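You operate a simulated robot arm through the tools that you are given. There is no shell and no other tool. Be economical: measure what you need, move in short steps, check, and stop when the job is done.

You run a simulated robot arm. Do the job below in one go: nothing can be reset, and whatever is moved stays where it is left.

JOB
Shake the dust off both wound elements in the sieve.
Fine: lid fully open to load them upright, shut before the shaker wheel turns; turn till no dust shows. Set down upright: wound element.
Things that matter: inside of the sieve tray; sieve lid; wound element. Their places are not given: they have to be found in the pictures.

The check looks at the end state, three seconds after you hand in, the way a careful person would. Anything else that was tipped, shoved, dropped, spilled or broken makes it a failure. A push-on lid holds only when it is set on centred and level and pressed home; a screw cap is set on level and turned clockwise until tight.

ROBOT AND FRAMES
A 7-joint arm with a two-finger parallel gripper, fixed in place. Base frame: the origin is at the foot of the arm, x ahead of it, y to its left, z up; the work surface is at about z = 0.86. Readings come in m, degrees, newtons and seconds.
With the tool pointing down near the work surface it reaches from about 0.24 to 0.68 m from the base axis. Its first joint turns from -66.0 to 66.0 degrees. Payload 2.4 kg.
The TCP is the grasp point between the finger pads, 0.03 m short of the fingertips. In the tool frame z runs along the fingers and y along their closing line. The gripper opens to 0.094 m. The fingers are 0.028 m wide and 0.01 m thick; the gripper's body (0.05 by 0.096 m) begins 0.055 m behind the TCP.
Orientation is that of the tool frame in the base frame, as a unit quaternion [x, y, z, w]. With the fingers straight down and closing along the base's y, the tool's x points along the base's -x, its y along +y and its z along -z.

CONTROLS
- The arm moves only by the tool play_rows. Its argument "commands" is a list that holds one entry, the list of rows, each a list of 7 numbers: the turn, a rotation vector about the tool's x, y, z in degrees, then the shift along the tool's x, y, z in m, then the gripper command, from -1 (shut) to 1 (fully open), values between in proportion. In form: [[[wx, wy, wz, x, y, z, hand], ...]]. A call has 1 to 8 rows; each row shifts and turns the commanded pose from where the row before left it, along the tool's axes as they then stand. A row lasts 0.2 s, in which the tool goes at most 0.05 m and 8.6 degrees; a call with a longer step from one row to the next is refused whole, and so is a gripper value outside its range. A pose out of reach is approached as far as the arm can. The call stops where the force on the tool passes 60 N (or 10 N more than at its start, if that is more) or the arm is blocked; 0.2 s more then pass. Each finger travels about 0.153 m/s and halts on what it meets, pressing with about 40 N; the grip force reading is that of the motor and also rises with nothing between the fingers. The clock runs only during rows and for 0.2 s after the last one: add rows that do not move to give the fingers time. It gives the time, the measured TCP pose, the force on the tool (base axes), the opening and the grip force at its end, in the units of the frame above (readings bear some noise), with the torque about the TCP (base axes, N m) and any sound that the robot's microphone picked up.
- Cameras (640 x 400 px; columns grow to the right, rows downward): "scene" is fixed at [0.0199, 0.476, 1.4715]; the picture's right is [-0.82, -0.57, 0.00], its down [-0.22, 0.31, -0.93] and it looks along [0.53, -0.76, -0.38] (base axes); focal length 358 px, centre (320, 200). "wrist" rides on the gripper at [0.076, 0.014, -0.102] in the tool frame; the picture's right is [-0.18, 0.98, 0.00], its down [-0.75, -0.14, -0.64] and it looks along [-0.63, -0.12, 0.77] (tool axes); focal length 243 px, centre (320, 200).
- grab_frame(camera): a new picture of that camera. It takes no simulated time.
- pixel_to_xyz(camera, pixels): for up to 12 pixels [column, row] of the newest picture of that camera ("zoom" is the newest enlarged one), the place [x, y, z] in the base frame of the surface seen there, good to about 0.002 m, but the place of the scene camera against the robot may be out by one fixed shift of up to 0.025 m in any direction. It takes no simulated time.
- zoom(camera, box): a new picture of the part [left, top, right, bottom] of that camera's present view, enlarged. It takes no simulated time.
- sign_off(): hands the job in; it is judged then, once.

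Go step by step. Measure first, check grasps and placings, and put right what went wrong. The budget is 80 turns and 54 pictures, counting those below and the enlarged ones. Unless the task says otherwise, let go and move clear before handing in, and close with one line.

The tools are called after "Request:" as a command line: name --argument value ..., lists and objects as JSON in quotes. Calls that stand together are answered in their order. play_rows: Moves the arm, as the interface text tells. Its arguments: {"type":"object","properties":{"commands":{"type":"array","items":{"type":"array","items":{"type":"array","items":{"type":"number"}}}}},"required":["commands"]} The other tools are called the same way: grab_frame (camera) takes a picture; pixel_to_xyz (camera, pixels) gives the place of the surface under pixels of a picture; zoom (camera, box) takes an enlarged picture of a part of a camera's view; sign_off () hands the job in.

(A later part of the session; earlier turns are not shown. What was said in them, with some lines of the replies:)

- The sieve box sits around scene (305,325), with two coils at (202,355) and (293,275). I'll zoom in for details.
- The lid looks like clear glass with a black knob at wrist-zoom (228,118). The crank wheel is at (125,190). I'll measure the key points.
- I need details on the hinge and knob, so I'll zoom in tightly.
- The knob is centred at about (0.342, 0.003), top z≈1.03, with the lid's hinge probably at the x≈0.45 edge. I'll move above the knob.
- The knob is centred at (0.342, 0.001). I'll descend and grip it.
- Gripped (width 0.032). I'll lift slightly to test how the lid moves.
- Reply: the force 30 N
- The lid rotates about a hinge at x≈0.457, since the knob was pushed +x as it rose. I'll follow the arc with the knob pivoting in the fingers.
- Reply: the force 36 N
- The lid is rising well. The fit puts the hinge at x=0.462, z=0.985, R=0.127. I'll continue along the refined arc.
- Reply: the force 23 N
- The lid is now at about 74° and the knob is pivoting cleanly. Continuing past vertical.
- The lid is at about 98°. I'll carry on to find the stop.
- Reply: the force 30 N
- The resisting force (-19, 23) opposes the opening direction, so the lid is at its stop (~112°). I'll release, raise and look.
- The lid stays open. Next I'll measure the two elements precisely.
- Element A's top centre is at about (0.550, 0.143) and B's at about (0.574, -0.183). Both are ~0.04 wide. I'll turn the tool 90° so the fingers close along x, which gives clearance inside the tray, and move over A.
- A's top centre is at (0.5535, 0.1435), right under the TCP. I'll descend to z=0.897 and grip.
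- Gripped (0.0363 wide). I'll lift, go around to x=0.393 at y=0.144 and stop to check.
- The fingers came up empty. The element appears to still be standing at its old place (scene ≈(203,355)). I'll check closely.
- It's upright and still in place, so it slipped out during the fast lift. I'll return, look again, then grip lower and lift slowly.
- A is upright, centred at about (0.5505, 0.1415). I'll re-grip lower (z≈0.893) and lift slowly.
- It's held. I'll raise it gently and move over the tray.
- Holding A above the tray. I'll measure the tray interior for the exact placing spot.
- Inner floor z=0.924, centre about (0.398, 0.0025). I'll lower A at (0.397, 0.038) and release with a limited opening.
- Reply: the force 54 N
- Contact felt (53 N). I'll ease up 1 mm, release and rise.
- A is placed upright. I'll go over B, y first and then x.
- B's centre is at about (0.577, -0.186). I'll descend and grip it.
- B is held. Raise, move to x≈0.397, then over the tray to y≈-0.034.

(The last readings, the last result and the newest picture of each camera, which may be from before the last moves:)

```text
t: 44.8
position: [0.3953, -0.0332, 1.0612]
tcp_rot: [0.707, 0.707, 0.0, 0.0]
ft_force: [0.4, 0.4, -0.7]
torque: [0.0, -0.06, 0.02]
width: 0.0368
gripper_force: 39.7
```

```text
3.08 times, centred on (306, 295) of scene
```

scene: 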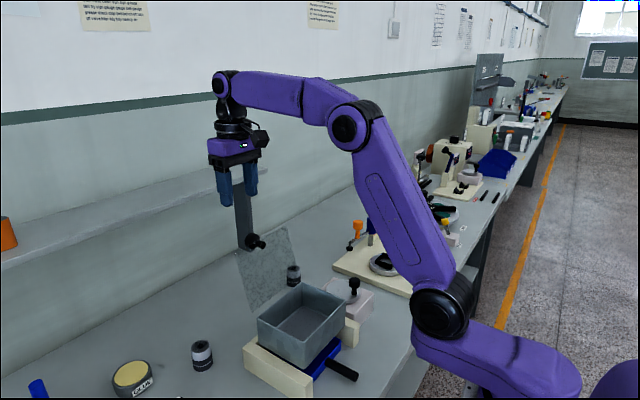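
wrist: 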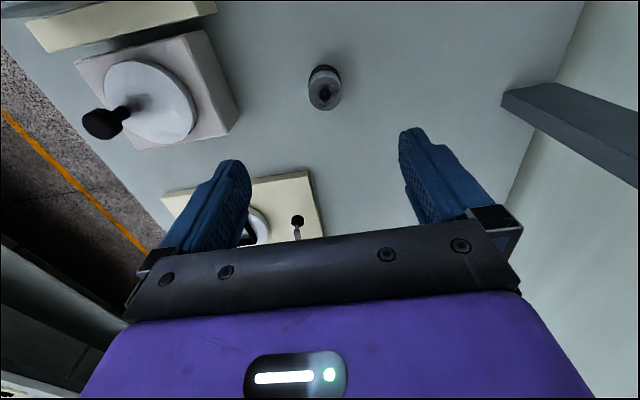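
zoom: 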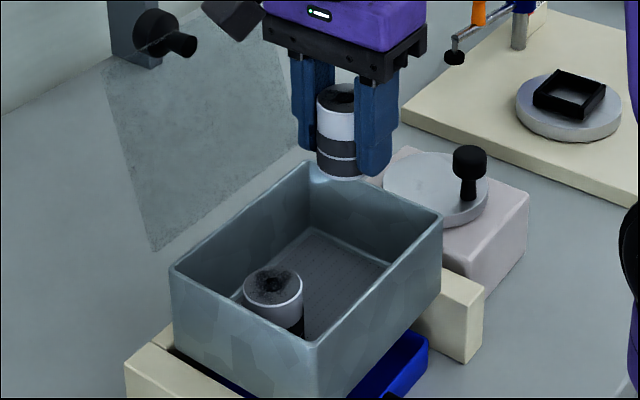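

Request:
play_rows --commands '[[[0, 0, 0, 0, 0.001, 0.02, -1], [0, 0, 0, 0, 0, 0.025, -1], [0, 0, 0, 0, 0, 0.025, -1], [0, 0, 0, 0, 0, 0.02, -1], [0, 0, 0, 0, 0, 0.01, -1], [0, 0, 0, 0, 0, 0.001, -1], [0, 0, 0, 0, 0, 0, -1]]]'

Request:
play_rows --commands '[[[0, 0, 0, 0, 0, 0.001, -1], [0, 0, 0, 0, 0, 0.001, -1], [0, 0, 0, 0, 0, 0, -1]]]'

```text
t: 46.4
position: [0.398, -0.036, 0.9593]
tcp_rot: [0.707, 0.707, 0.0, 0.0]
ft_force: [-0.2, 0.1, -1.1]
torque: [-0.01, -0.03, 0.02]
width: 0.0368
gripper_force: 39.8
```

```text
t: 47.2
position: [0.3985, -0.0339, 0.958]
tcp_rot: [0.707, 0.707, 0.001, 0.001]
ft_force: [-1.4, -0.4, 28.0]
torque: [-0.01, 0.15, 0.04]
width: 0.0367
gripper_force: 40.2
```

Contact (28 N). Release and rise.

Request:
play_rows --commands '[[[0, 0, 0, 0, 0, -0.0005, -1], [0, 0, 0, 0, 0, 0, 0.2], [0, 0, 0, 0, 0, 0, 0.2], [0, 0, 0, 0, 0, -0.01, 0.2], [0, 0, 0, 0, 0, -0.03, 0.2], [0, 0, 0, 0, 0, -0.045, 0.2], [0, 0, 0, 0, 0, -0.045, 0.2], [0, 0, 0, 0, 0, -0.045, 0.2]]]'

Request:
zoom --camera "scene" --box '[226, 230, 386, 360]'

```text
t: 49.0
position: [0.397, -0.033, 1.1336]
tcp_rot: [0.706, 0.708, 0.0, -0.001]
ft_force: [-0.8, 0.3, 0.5]
torque: [0.0, 0.0, -0.02]
width: 0.0564
gripper_force: 0.1
```

```text
3.08 times, centred on (306, 295) of scene
```

zoom: 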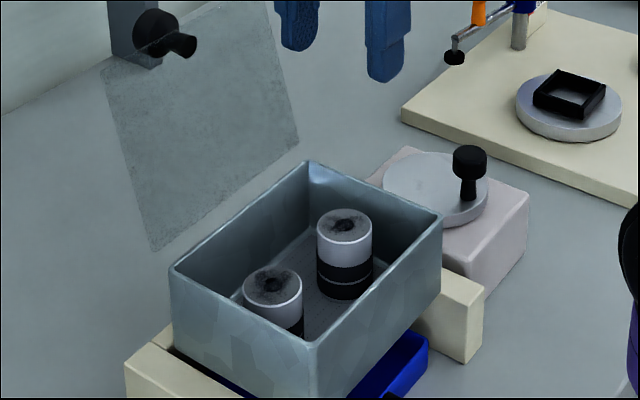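

Both elements stand upright in the tray. I'll turn the tool back and go above the lid knob.

Request:
play_rows --commands '[[[0, 0, 0, 0, 0, -0.04, 0.2], [0, 0, 0, 0, 0, -0.04, 0.2], [0, 0, -8.5, 0, 0, 0, 0.2], [0, 0, -8.5, 0, 0, 0, 0.2], [0, 0, -8.5, 0, 0, 0, 0.2], [0, 0, -8.5, 0, 0, 0, 0.2], [0, 0, -8.5, 0, 0, 0, 0.2], [0, 0, -8.5, 0, 0, 0, 0.2]]]'

Request:
play_rows --commands '[[[0, 0, -8.5, 0, 0, 0, 0.2], [0, 0, -8.5, 0, 0, 0, 0.2], [0, 0, -8.5, 0, 0, 0, 0.2], [0, 0, -8.5, 0, 0, 0, 0.2], [0, 0, -5, 0, 0, 0, 0.2], [0, 0, 0, -0.048, 0.011, 0, 0.2], [0, 0, 0, -0.048, 0.011, 0, 0.2], [0, 0, 0, -0.048, 0.011, 0, 0.2]]]'

Request:
play_rows --commands '[[[0, 0, 0, -0.006, 0.001, 0, 0.2], [0, 0, 0, 0, 0, 0, 0.2]]]'

Request:
grab_frame --camera "wrist"

```text
t: 50.8
position: [0.3975, -0.033, 1.2129]
tcp_rot: [0.332, 0.943, 0.0, 0.0]
ft_force: [0.4, -0.3, -0.8]
torque: [-0.03, -0.02, -0.01]
width: 0.0563
gripper_force: 0.0
```

```text
t: 52.6
position: [0.5409, -0.0012, 1.2149]
tcp_rot: [0.0, 1.0, 0.0, 0.001]
ft_force: [1.1, -1.1, -0.1]
torque: [-0.01, 0.02, -0.03]
width: 0.0564
gripper_force: 0.2
```

```text
t: 53.2
position: [0.548, -0.0013, 1.2142]
tcp_rot: [0.0, 1.0, -0.001, -0.001]
ft_force: [-0.7, 0.1, 0.5]
torque: [0.01, 0.01, 0.03]
width: 0.0566
gripper_force: 0.0
```

```text
17 pictures are left
```

wrist: 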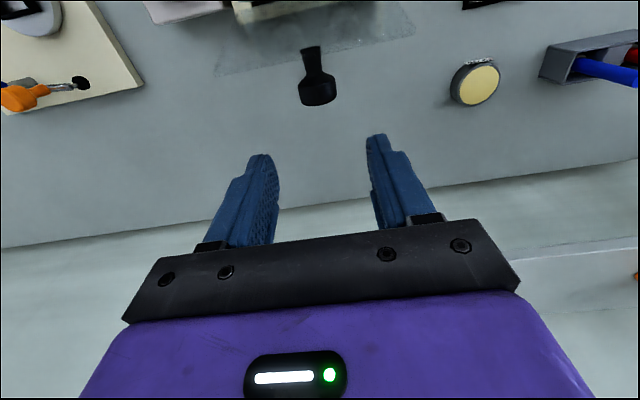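

Request:
pixel_to_xyz --camera "wrist" --pixels '[[318, 90], [318, 98], [318, 104], [303, 92], [334, 92], [312, 60]]'

```text
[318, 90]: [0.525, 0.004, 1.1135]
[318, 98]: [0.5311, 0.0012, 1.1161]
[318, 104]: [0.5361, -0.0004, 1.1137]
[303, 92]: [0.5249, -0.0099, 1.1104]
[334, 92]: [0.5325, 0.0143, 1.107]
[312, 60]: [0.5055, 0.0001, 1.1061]
```

The knob cap is centred near (0.528, 0.002, 1.10). I'll grip it there.

Request:
play_rows --commands '[[[0, 0, 0, 0.021, 0.003, 0.02, 0.2], [0, 0, 0, 0, 0, 0.04, 0.2], [0, 0, 0, 0, 0, 0.035, 0.2], [0, 0, 0, 0, 0, 0.016, 0.2], [0, 0, 0, 0, 0, 0, -1], [0, 0, 0, 0, 0, 0, -1], [0, 0, 0, 0, 0, 0, -1]]]'

Request:
zoom --camera "scene" --box '[200, 200, 360, 320]'

```text
t: 54.8
position: [0.5272, 0.0036, 1.1026]
tcp_rot: [0.001, 1.0, 0.001, 0.001]
ft_force: [-0.2, 0.0, 4.2]
torque: [0.04, 0.02, 0.02]
width: 0.0349
gripper_force: 44.9
```

```text
3.33 times, centred on (280, 260) of scene
```

zoom: 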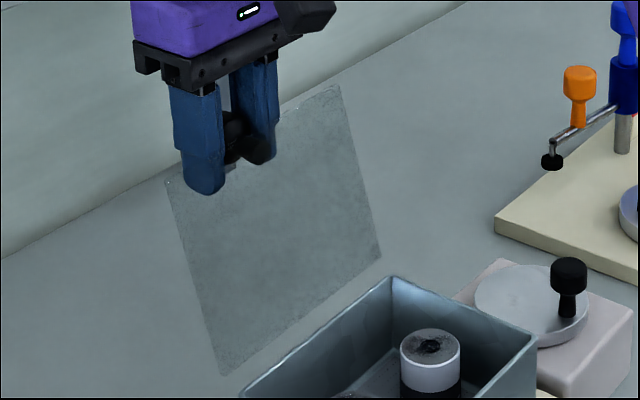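

Gripped. I'll close along the reverse arc.

Request:
play_rows --commands '[[[0, 0, 0, 0.0145, 0, -0.006, -1], [0, 0, 0, 0.0178, 0, -0.0058, -1], [0, 0, 0, 0.0184, 0, -0.0033, -1], [0, 0, 0, 0.0187, 0, -0.0006, -1], [0, 0, 0, 0, 0, 0, -1]]]'

```text
t: 56.0
position: [0.462, 0.003, 1.1226]
tcp_rot: [0.001, 1.0, 0.0, 0.01]
ft_force: [17.3, 0.6, 27.5]
torque: [0.0, -2.43, -0.03]
width: 0.0326
gripper_force: 45.0
```

Request:
play_rows --commands '[[[0, 0, 0, 0.0191, 0, -0.001, -1], [0, 0, 0, 0.0185, 0, 0.0046, -1], [0, 0, 0, 0, 0, 0, -1]]]'

Request:
zoom --camera "scene" --box '[220, 210, 380, 330]'

```text
t: 56.8
position: [0.4228, 0.0038, 1.1174]
tcp_rot: [0.001, 1.0, -0.001, 0.006]
ft_force: [4.3, -0.7, 37.1]
torque: [0.05, -2.29, -0.04]
width: 0.035
gripper_force: 45.6
```

```text
3.33 times, centred on (300, 270) of scene
```

zoom: 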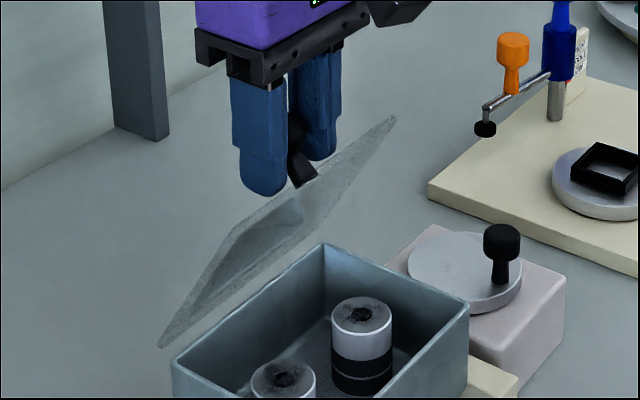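

The lid is at about 55° and descending well. I'll continue with a corrected arc, since the TCP sits ~8 mm above the cap centre.

Request:
play_rows --commands '[[[0, 0, 0, 0.0138, 0, 0.0083, -1], [0, 0, 0, 0.0155, 0, 0.0089, -1], [0, 0, 0, 0.014, 0, 0.011, -1], [0, 0, 0, 0, 0, 0, -1]]]'

```text
t: 57.8
position: [0.3781, 0.0031, 1.0852]
tcp_rot: [0.0, 1.0, -0.001, 0.002]
ft_force: [14.0, -0.6, -0.6]
torque: [0.13, -1.3, -0.06]
width: 0.0316
gripper_force: 45.5
```

Request:
play_rows --commands '[[[0, 0, 0, 0.0125, 0, 0.0128, -1], [0, 0, 0, 0.0104, 0, 0.0145, -1], [0, 0, 0, 0, 0, 0, -1]]]'

Request:
zoom --camera "scene" --box '[220, 230, 380, 350]'

```text
t: 58.6
position: [0.3551, 0.0027, 1.059]
tcp_rot: [0.0, 1.0, 0.001, 0.002]
ft_force: [14.0, -0.2, 2.8]
torque: [0.27, -1.39, 0.12]
width: 0.0315
gripper_force: 45.2
```

```text
3.33 times, centred on (300, 290) of scene
```

zoom: 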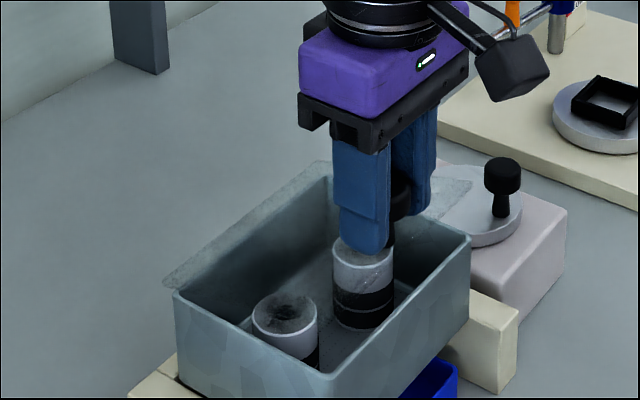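

Request:
play_rows --commands '[[[0, 0, 0, 0.0084, 0, 0.0157, -1], [0, 0, 0, 0.0035, 0, 0.008, -1], [0, 0, 0, 0.001, 0, 0.004, -1], [0, 0, 0, 0, 0, 0, -1]]]'

```text
t: 59.6
position: [0.3434, 0.0032, 1.0306]
tcp_rot: [0.0, 1.0, 0.0, 0.004]
ft_force: [16.8, 1.2, 3.8]
torque: [-0.08, -1.33, -0.04]
width: 0.0316
gripper_force: 45.5
```

Request:
play_rows --commands '[[[0, 0, 0, 0.0, 0, 0.003, -1], [0, 0, 0, 0, 0, 0.003, -1], [0, 0, 0, 0, 0, 0, -1]]]'

Request:
zoom --camera "scene" --box '[230, 250, 374, 340]'

```text
t: 60.4
position: [0.3417, 0.0038, 1.0258]
tcp_rot: [0.0, 1.0, 0.0, 0.002]
ft_force: [5.3, -0.2, 34.8]
torque: [-0.1, -0.28, -0.03]
width: 0.0316
gripper_force: 44.6
```

```text
4.44 times, centred on (302, 295) of scene
```

zoom: 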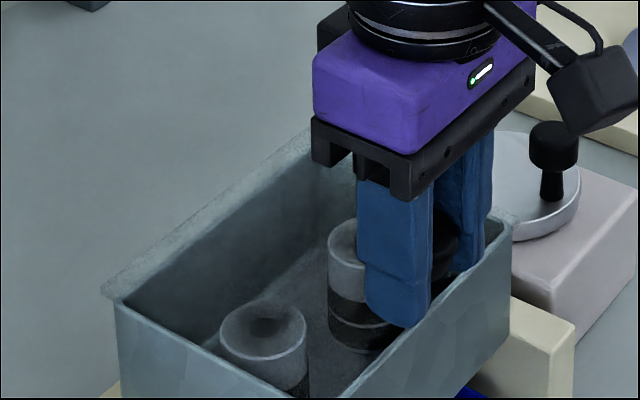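

The lid is seated (35 N upward reaction at its original height). I'll release, rise, and go above the crank knob.

Request:
play_rows --commands '[[[0, 0, 0, 0, 0, -0.002, -1], [0, 0, 0, 0, 0, 0, 0.2], [0, 0, 0, 0, 0, 0, 0.2], [0, 0, 0, 0, 0, -0.02, 0.2], [0, 0, 0, 0, 0, -0.04, 0.2], [0, 0, 0, 0, -0.04, -0.02, 0.2], [0, 0, 0, 0, -0.045, 0, 0.2], [0, 0, 0, 0, -0.045, 0, 0.2]]]'

Request:
play_rows --commands '[[[0, 0, 0, -0.022, -0.026, 0.0, 0.5], [0, 0, 0, 0, 0, 0, 0.5]]]'

Request:
zoom --camera "wrist" --box '[220, 40, 420, 190]'

Request:
zoom --camera "scene" --box '[240, 240, 400, 340]'

```text
t: 62.2
position: [0.3404, -0.1262, 1.108]
tcp_rot: [-0.001, 1.0, 0.0, 0.0]
ft_force: [0.2, 0.8, -0.8]
torque: [0.03, -0.02, -0.05]
width: 0.0564
gripper_force: 0.1
```

```text
t: 62.8
position: [0.3618, -0.1514, 1.1056]
tcp_rot: [0.0, 1.0, 0.0, 0.0]
ft_force: [0.1, -0.4, 0.0]
torque: [0.0, -0.01, 0.01]
width: 0.0706
gripper_force: 0.1
```

```text
2.67 times, centred on (320, 115) of wrist
```

zoom: 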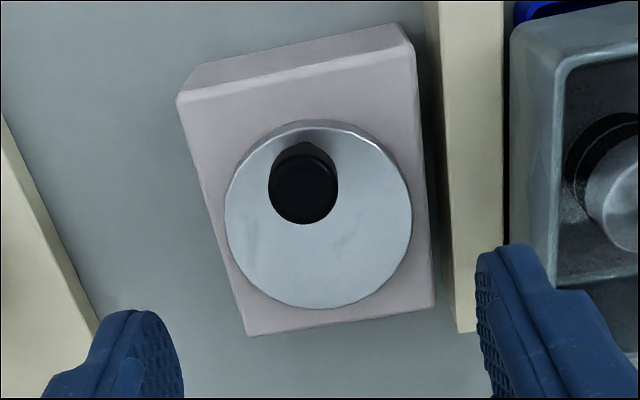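

```text
4.00 times, centred on (320, 290) of scene
```

zoom: 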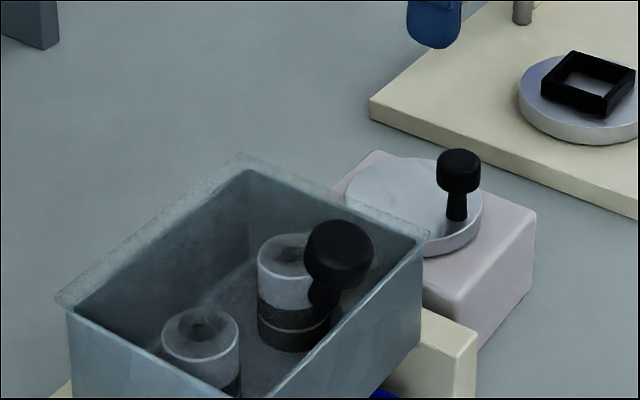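

The lid is shut with both elements standing under it. The crank knob is at about (0.366, -0.155), on a wheel centred near (0.394, -0.156), crank radius ~0.027. I'll descend and grip the crank knob.

Request:
play_rows --commands '[[[0, 0, 0, -0.0045, -0.003, 0.045, 0.3], [0, 0, 0, 0, 0, 0.045, 0.3], [0, 0, 0, 0, 0, 0.03, 0.3], [0, 0, 0, 0, 0, 0.0136, 0.3], [0, 0, 0, 0, 0, 0, -1], [0, 0, 0, 0, 0, 0, -1], [0, 0, 0, 0, 0, 0, -1]]]'

Request:
zoom --camera "scene" --box '[280, 240, 408, 320]'

```text
t: 64.4
position: [0.3665, -0.1557, 0.9718]
tcp_rot: [-0.001, 1.0, 0.0, 0.001]
ft_force: [3.2, 2.5, -8.7]
torque: [0.01, -0.79, 0.09]
width: 0.0256
gripper_force: 45.1
```

```text
5.00 times, centred on (344, 280) of scene
```

zoom: 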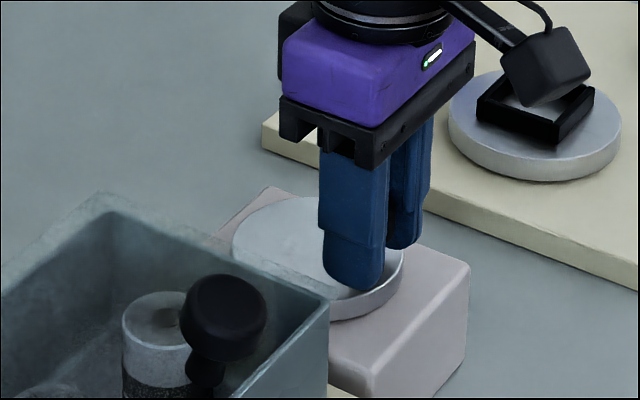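

Request:
play_rows --commands '[[[0, 0, 0, -0.0036, 0.0135, 0, -1], [0, 0, 0, -0.0099, 0.0099, 0, -1], [0, 0, 0, 0, 0, 0, -1]]]'

```text
t: 65.2
position: [0.381, -0.1332, 0.9723]
tcp_rot: [0.0, 1.0, 0.0, 0.003]
ft_force: [4.1, -32.7, 0.1]
torque: [0.09, 0.2, -0.47]
width: 0.026
gripper_force: 45.2
```

Request:
play_rows --commands '[[[0, 0, 0, -0.0135, 0.0025, 0, -1], [0, 0, 0, -0.0135, -0.0036, 0, -1], [0, 0, 0, 0, 0, 0, -1]]]'

```text
t: 66.0
position: [0.4078, -0.1309, 0.9733]
tcp_rot: [-0.002, 1.0, 0.0, -0.001]
ft_force: [1.1, 5.1, -16.3]
torque: [-0.13, 0.51, 0.0]
width: 0.0251
gripper_force: 45.1
```

The fit gives wheel centre (0.397, -0.159), radius 0.030. I'll continue the circle.

Request:
play_rows --commands '[[[0, 0, 0, -0.0121, -0.0089, 0, -1], [0, 0, 0, -0.0066, -0.0142, 0, -1], [0, 0, 0, 0.0013, -0.0157, 0, -1], [0, 0, 0, 0, 0, 0, -1]]]'

Request:
play_rows --commands '[[[0, 0, 0, 0.009, -0.0128, 0, -1], [0, 0, 0, 0.0142, -0.0066, 0, -1], [0, 0, 0, 0.0157, 0.0013, 0, -1], [0, 0, 0, 0, 0, 0, -1]]]'

Request:
zoom --camera "scene" --box '[240, 250, 384, 340]'

```text
t: 67.0
position: [0.4231, -0.1734, 0.9751]
tcp_rot: [0.0, 1.0, -0.001, 0.001]
ft_force: [7.5, 14.5, 2.8]
torque: [0.48, -0.14, -0.42]
width: 0.0257
gripper_force: 44.9
```

```text
t: 68.0
position: [0.3884, -0.1889, 0.9744]
tcp_rot: [-0.001, 1.0, -0.001, 0.003]
ft_force: [27.5, 18.6, -6.2]
torque: [0.22, -0.49, -0.56]
width: 0.0254
gripper_force: 45.4
```

```text
4.44 times, centred on (312, 295) of scene
```

zoom: 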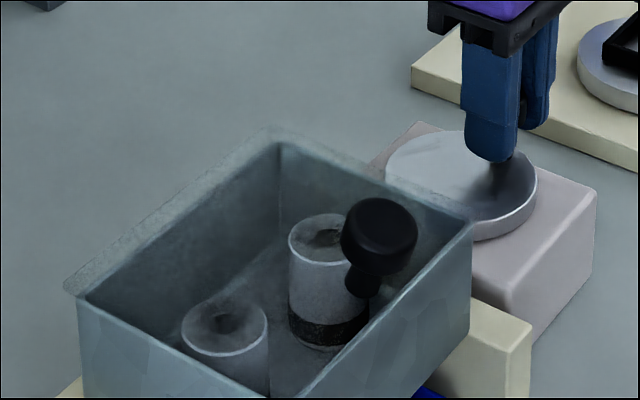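

The wheel turns smoothly. One full turn per call now, twice.

Request:
play_rows --commands '[[[0, 0, 0, 0.0171, 0.0157, 0, -1], [0, 0, 0, 0.001, 0.0232, 0, -1], [0, 0, 0, -0.0157, 0.0171, 0, -1], [0, 0, 0, -0.0232, 0.001, 0, -1], [0, 0, 0, -0.0171, -0.0157, 0, -1], [0, 0, 0, -0.001, -0.0232, 0, -1], [0, 0, 0, 0.0157, -0.0171, 0, -1], [0, 0, 0, 0.0232, -0.001, 0, -1]]]'

Request:
play_rows --commands '[[[0, 0, 0, 0.0171, 0.0157, 0, -1], [0, 0, 0, 0.001, 0.0232, 0, -1], [0, 0, 0, -0.0157, 0.0171, 0, -1], [0, 0, 0, -0.0232, 0.001, 0, -1], [0, 0, 0, -0.0171, -0.0157, 0, -1], [0, 0, 0, -0.001, -0.0232, 0, -1], [0, 0, 0, 0.0157, -0.0171, 0, -1], [0, 0, 0, 0.0232, -0.001, 0, -1]]]'

Request:
zoom --camera "scene" --box '[240, 250, 384, 340]'

```text
t: 69.8
position: [0.3885, -0.188, 0.9746]
tcp_rot: [-0.001, 1.0, -0.001, 0.003]
ft_force: [27.1, 22.9, -3.7]
torque: [0.16, 0.59, -0.48]
width: 0.0248
gripper_force: 45.3
```

```text
t: 71.6
position: [0.389, -0.188, 0.9724]
tcp_rot: [-0.002, 1.0, -0.001, 0.002]
ft_force: [24.5, 17.3, 2.4]
torque: [0.19, 0.68, -0.45]
width: 0.0253
gripper_force: 44.6
```

```text
4.44 times, centred on (312, 295) of scene
```

zoom: 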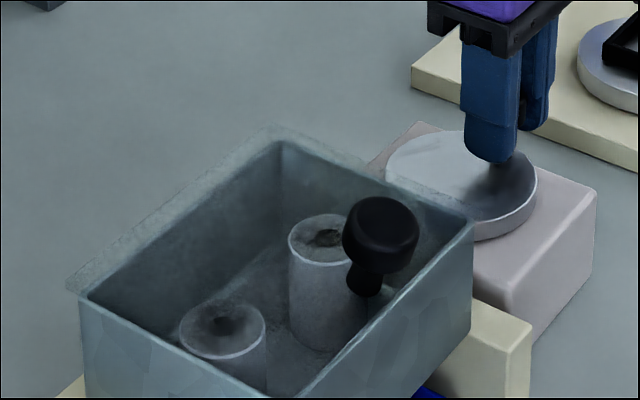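

The dark bands are going, and some dark dust is left on the tops. More turns.

Request:
play_rows --commands '[[[0, 0, 0, 0.0171, 0.0157, 0, -1], [0, 0, 0, 0.001, 0.0232, 0, -1], [0, 0, 0, -0.0157, 0.0171, 0, -1], [0, 0, 0, -0.0232, 0.001, 0, -1], [0, 0, 0, -0.0171, -0.0157, 0, -1], [0, 0, 0, -0.001, -0.0232, 0, -1], [0, 0, 0, 0.0157, -0.0171, 0, -1], [0, 0, 0, 0.0232, -0.001, 0, -1]]]'

Request:
play_rows --commands '[[[0, 0, 0, 0.0171, 0.0157, 0, -1], [0, 0, 0, 0.001, 0.0232, 0, -1], [0, 0, 0, -0.0157, 0.0171, 0, -1], [0, 0, 0, -0.0232, 0.001, 0, -1], [0, 0, 0, -0.0171, -0.0157, 0, -1], [0, 0, 0, -0.001, -0.0232, 0, -1], [0, 0, 0, 0.0157, -0.0171, 0, -1], [0, 0, 0, 0.0232, -0.001, 0, -1]]]'

Request:
zoom --camera "scene" --box '[260, 270, 356, 330]'

```text
t: 72.3
position: [0.3675, -0.1586, 0.9715]
tcp_rot: [0.009, 1.0, -0.004, -0.001]
ft_force: [-2.5, -12.5, -2.1]
torque: [0.14, 0.45, 0.05]
width: 0.0257
gripper_force: 45.0
stopped in row 3: the force on the tool passed its limit (the readings are from after the stop); the commanded pose is now the measured one
```

```text
t: 72.7
position: [0.3664, -0.1601, 0.9747]
tcp_rot: [0.013, 1.0, -0.013, 0.016]
ft_force: [8.1, -12.7, -20.3]
torque: [0.42, -0.62, 0.07]
width: 0.0259
gripper_force: 45.3
stopped in row 1: the force on the tool passed its limit (the readings are from after the stop); the commanded pose is now the measured one
```

```text
6.67 times, centred on (308, 300) of scene
```

zoom: 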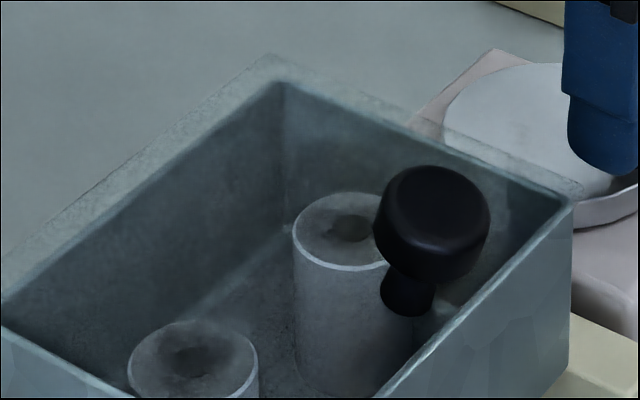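

The wheel stalled against the force limit because of my coarse steps, and a slight tilt got baked in. I'll straighten the tool and check.

Request:
play_rows --commands '[[[-1.4, 1.7, -1.4, 0, 0, 0, -1], [0, 0, 0, 0, 0, 0, -1]]]'

```text
t: 73.3
position: [0.3682, -0.1598, 0.9758]
tcp_rot: [0.001, 1.0, -0.001, 0.0]
ft_force: [4.6, -16.1, -3.3]
torque: [0.06, -0.85, -0.21]
width: 0.0256
gripper_force: 44.6
```

Request:
play_rows --commands '[[[0, 0, 0, -0.004, 0.0148, 0.002, -1], [0, 0, 0, -0.0107, 0.0107, 0, -1], [0, 0, 0, -0.0148, 0.004, 0, -1], [0, 0, 0, -0.0148, -0.004, 0, -1], [0, 0, 0, -0.0107, -0.0107, 0, -1], [0, 0, 0, -0.004, -0.0148, 0, -1], [0, 0, 0, 0.004, -0.0148, 0, -1], [0, 0, 0, 0.0107, -0.0107, 0, -1]]]'

```text
t: 73.6
position: [0.3674, -0.1592, 0.9741]
tcp_rot: [0.008, 1.0, -0.005, -0.001]
ft_force: [-2.6, -11.3, -3.0]
torque: [0.11, 0.06, 0.07]
width: 0.0257
gripper_force: 45.1
stopped in row 1: the force on the tool passed its limit (the readings are from after the stop); the commanded pose is now the measured one
```

The wheel blocks exactly three full turns from its start, so it looks like an end stop. I'll release it, rise and look at the elements closely.

Request:
play_rows --commands '[[[0, 0, 0, 0, 0, 0, 0.3], [0, 0, 0, 0, 0, 0, 0.3], [0, 0, 0, 0, 0, -0.02, 0.3], [0, 0, 0, 0, 0, -0.04, 0.3], [0, 0, 0, 0, 0, -0.045, 0.3], [0, 0, 0, 0, 0, -0.045, 0.3]]]'

Request:
zoom --camera "scene" --box '[265, 280, 345, 340]'

```text
t: 75.0
position: [0.3671, -0.1562, 1.1277]
tcp_rot: [0.007, 1.0, -0.003, 0.0]
ft_force: [0.2, -0.4, 0.0]
torque: [0.03, 0.0, 0.0]
width: 0.0611
gripper_force: 0.0
```

```text
6.67 times, centred on (305, 310) of scene
```

zoom: 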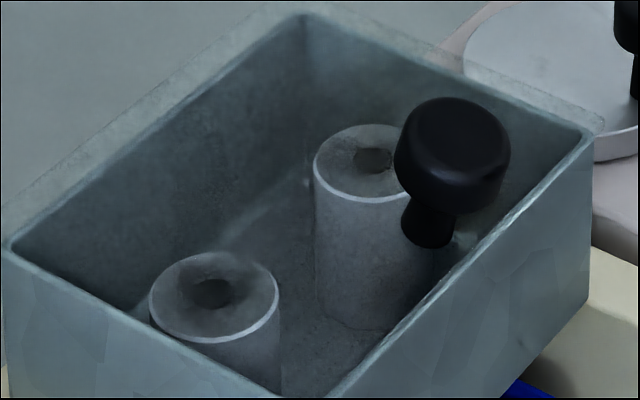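

The bands are gone and the tops look much cleaner. I'll check from above with the wrist camera.

Request:
play_rows --commands '[[[0, 0, 0, -0.007, 0.043, 0, 0.3], [0, 0, 0, -0.007, 0.043, 0, 0.3], [0, 0, 0, -0.007, 0.043, 0, 0.3], [0, 0, 0, -0.006, 0.043, 0, 0.3], [0, 0, 0, -0.006, 0.044, 0, 0.3], [0, 0, 0, 0, 0, 0, 0.3]]]'

Request:
zoom --camera "wrist" --box '[180, 60, 340, 160]'

```text
t: 76.4
position: [0.4048, 0.0564, 1.1232]
tcp_rot: [0.007, 1.0, -0.003, 0.0]
ft_force: [0.0, 0.9, 0.0]
torque: [0.01, 0.03, 0.0]
width: 0.0611
gripper_force: 0.0
```

```text
4.00 times, centred on (260, 110) of wrist
```

zoom: 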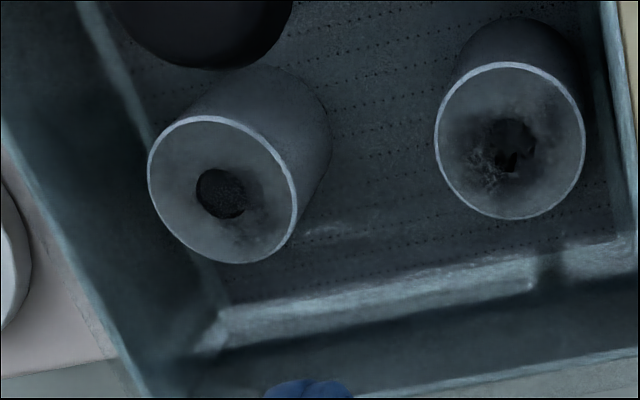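

The sides are clean with no dark bands left. The faint marks around the holes match the element's own surface, since they are in the same place as before. A last overall check of the scene.

Request:
play_rows --commands '[[[0, 0, 0, 0, 0, -0.045, 0.3], [0, 0, 0, 0, 0, -0.045, 0.3], [0, 0, 0, 0, 0, -0.045, 0.3]]]'

Request:
zoom --camera "scene" --box '[170, 240, 410, 400]'

Request:
zoom --camera "wrist" --box '[180, 40, 340, 140]'

```text
t: 77.2
position: [0.4044, 0.0581, 1.2598]
tcp_rot: [0.007, 1.0, -0.003, 0.001]
ft_force: [-0.6, 0.5, 1.4]
torque: [0.0, 0.01, 0.03]
width: 0.0611
gripper_force: 0.1
```

```text
2.50 times, centred on (290, 320) of scene
```

zoom: 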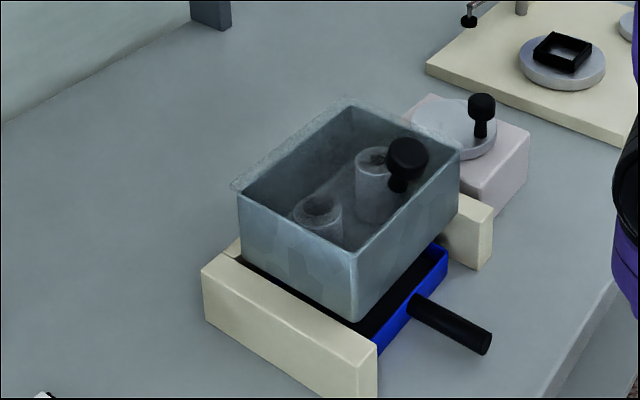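

```text
4.00 times, centred on (260, 90) of wrist
```

zoom: 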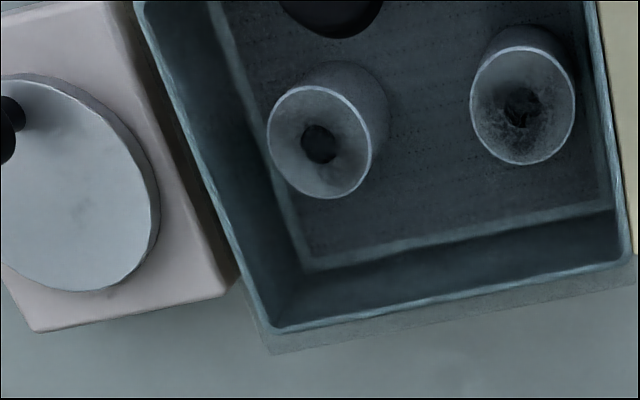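

The lid is shut, both elements stand upright and clean in the sieve, the dust has fallen into the blue tray, and the arm is clear. I'm handing in.

Request:
sign_off

```text
The job is handed in.
```

I shook both wound elements in the closed sieve through three wheel turns, until no dust showed, and left them standing upright in the tray with the lid shut. Element A slipped from the grip on its first lift but stayed standing, and I took it again.
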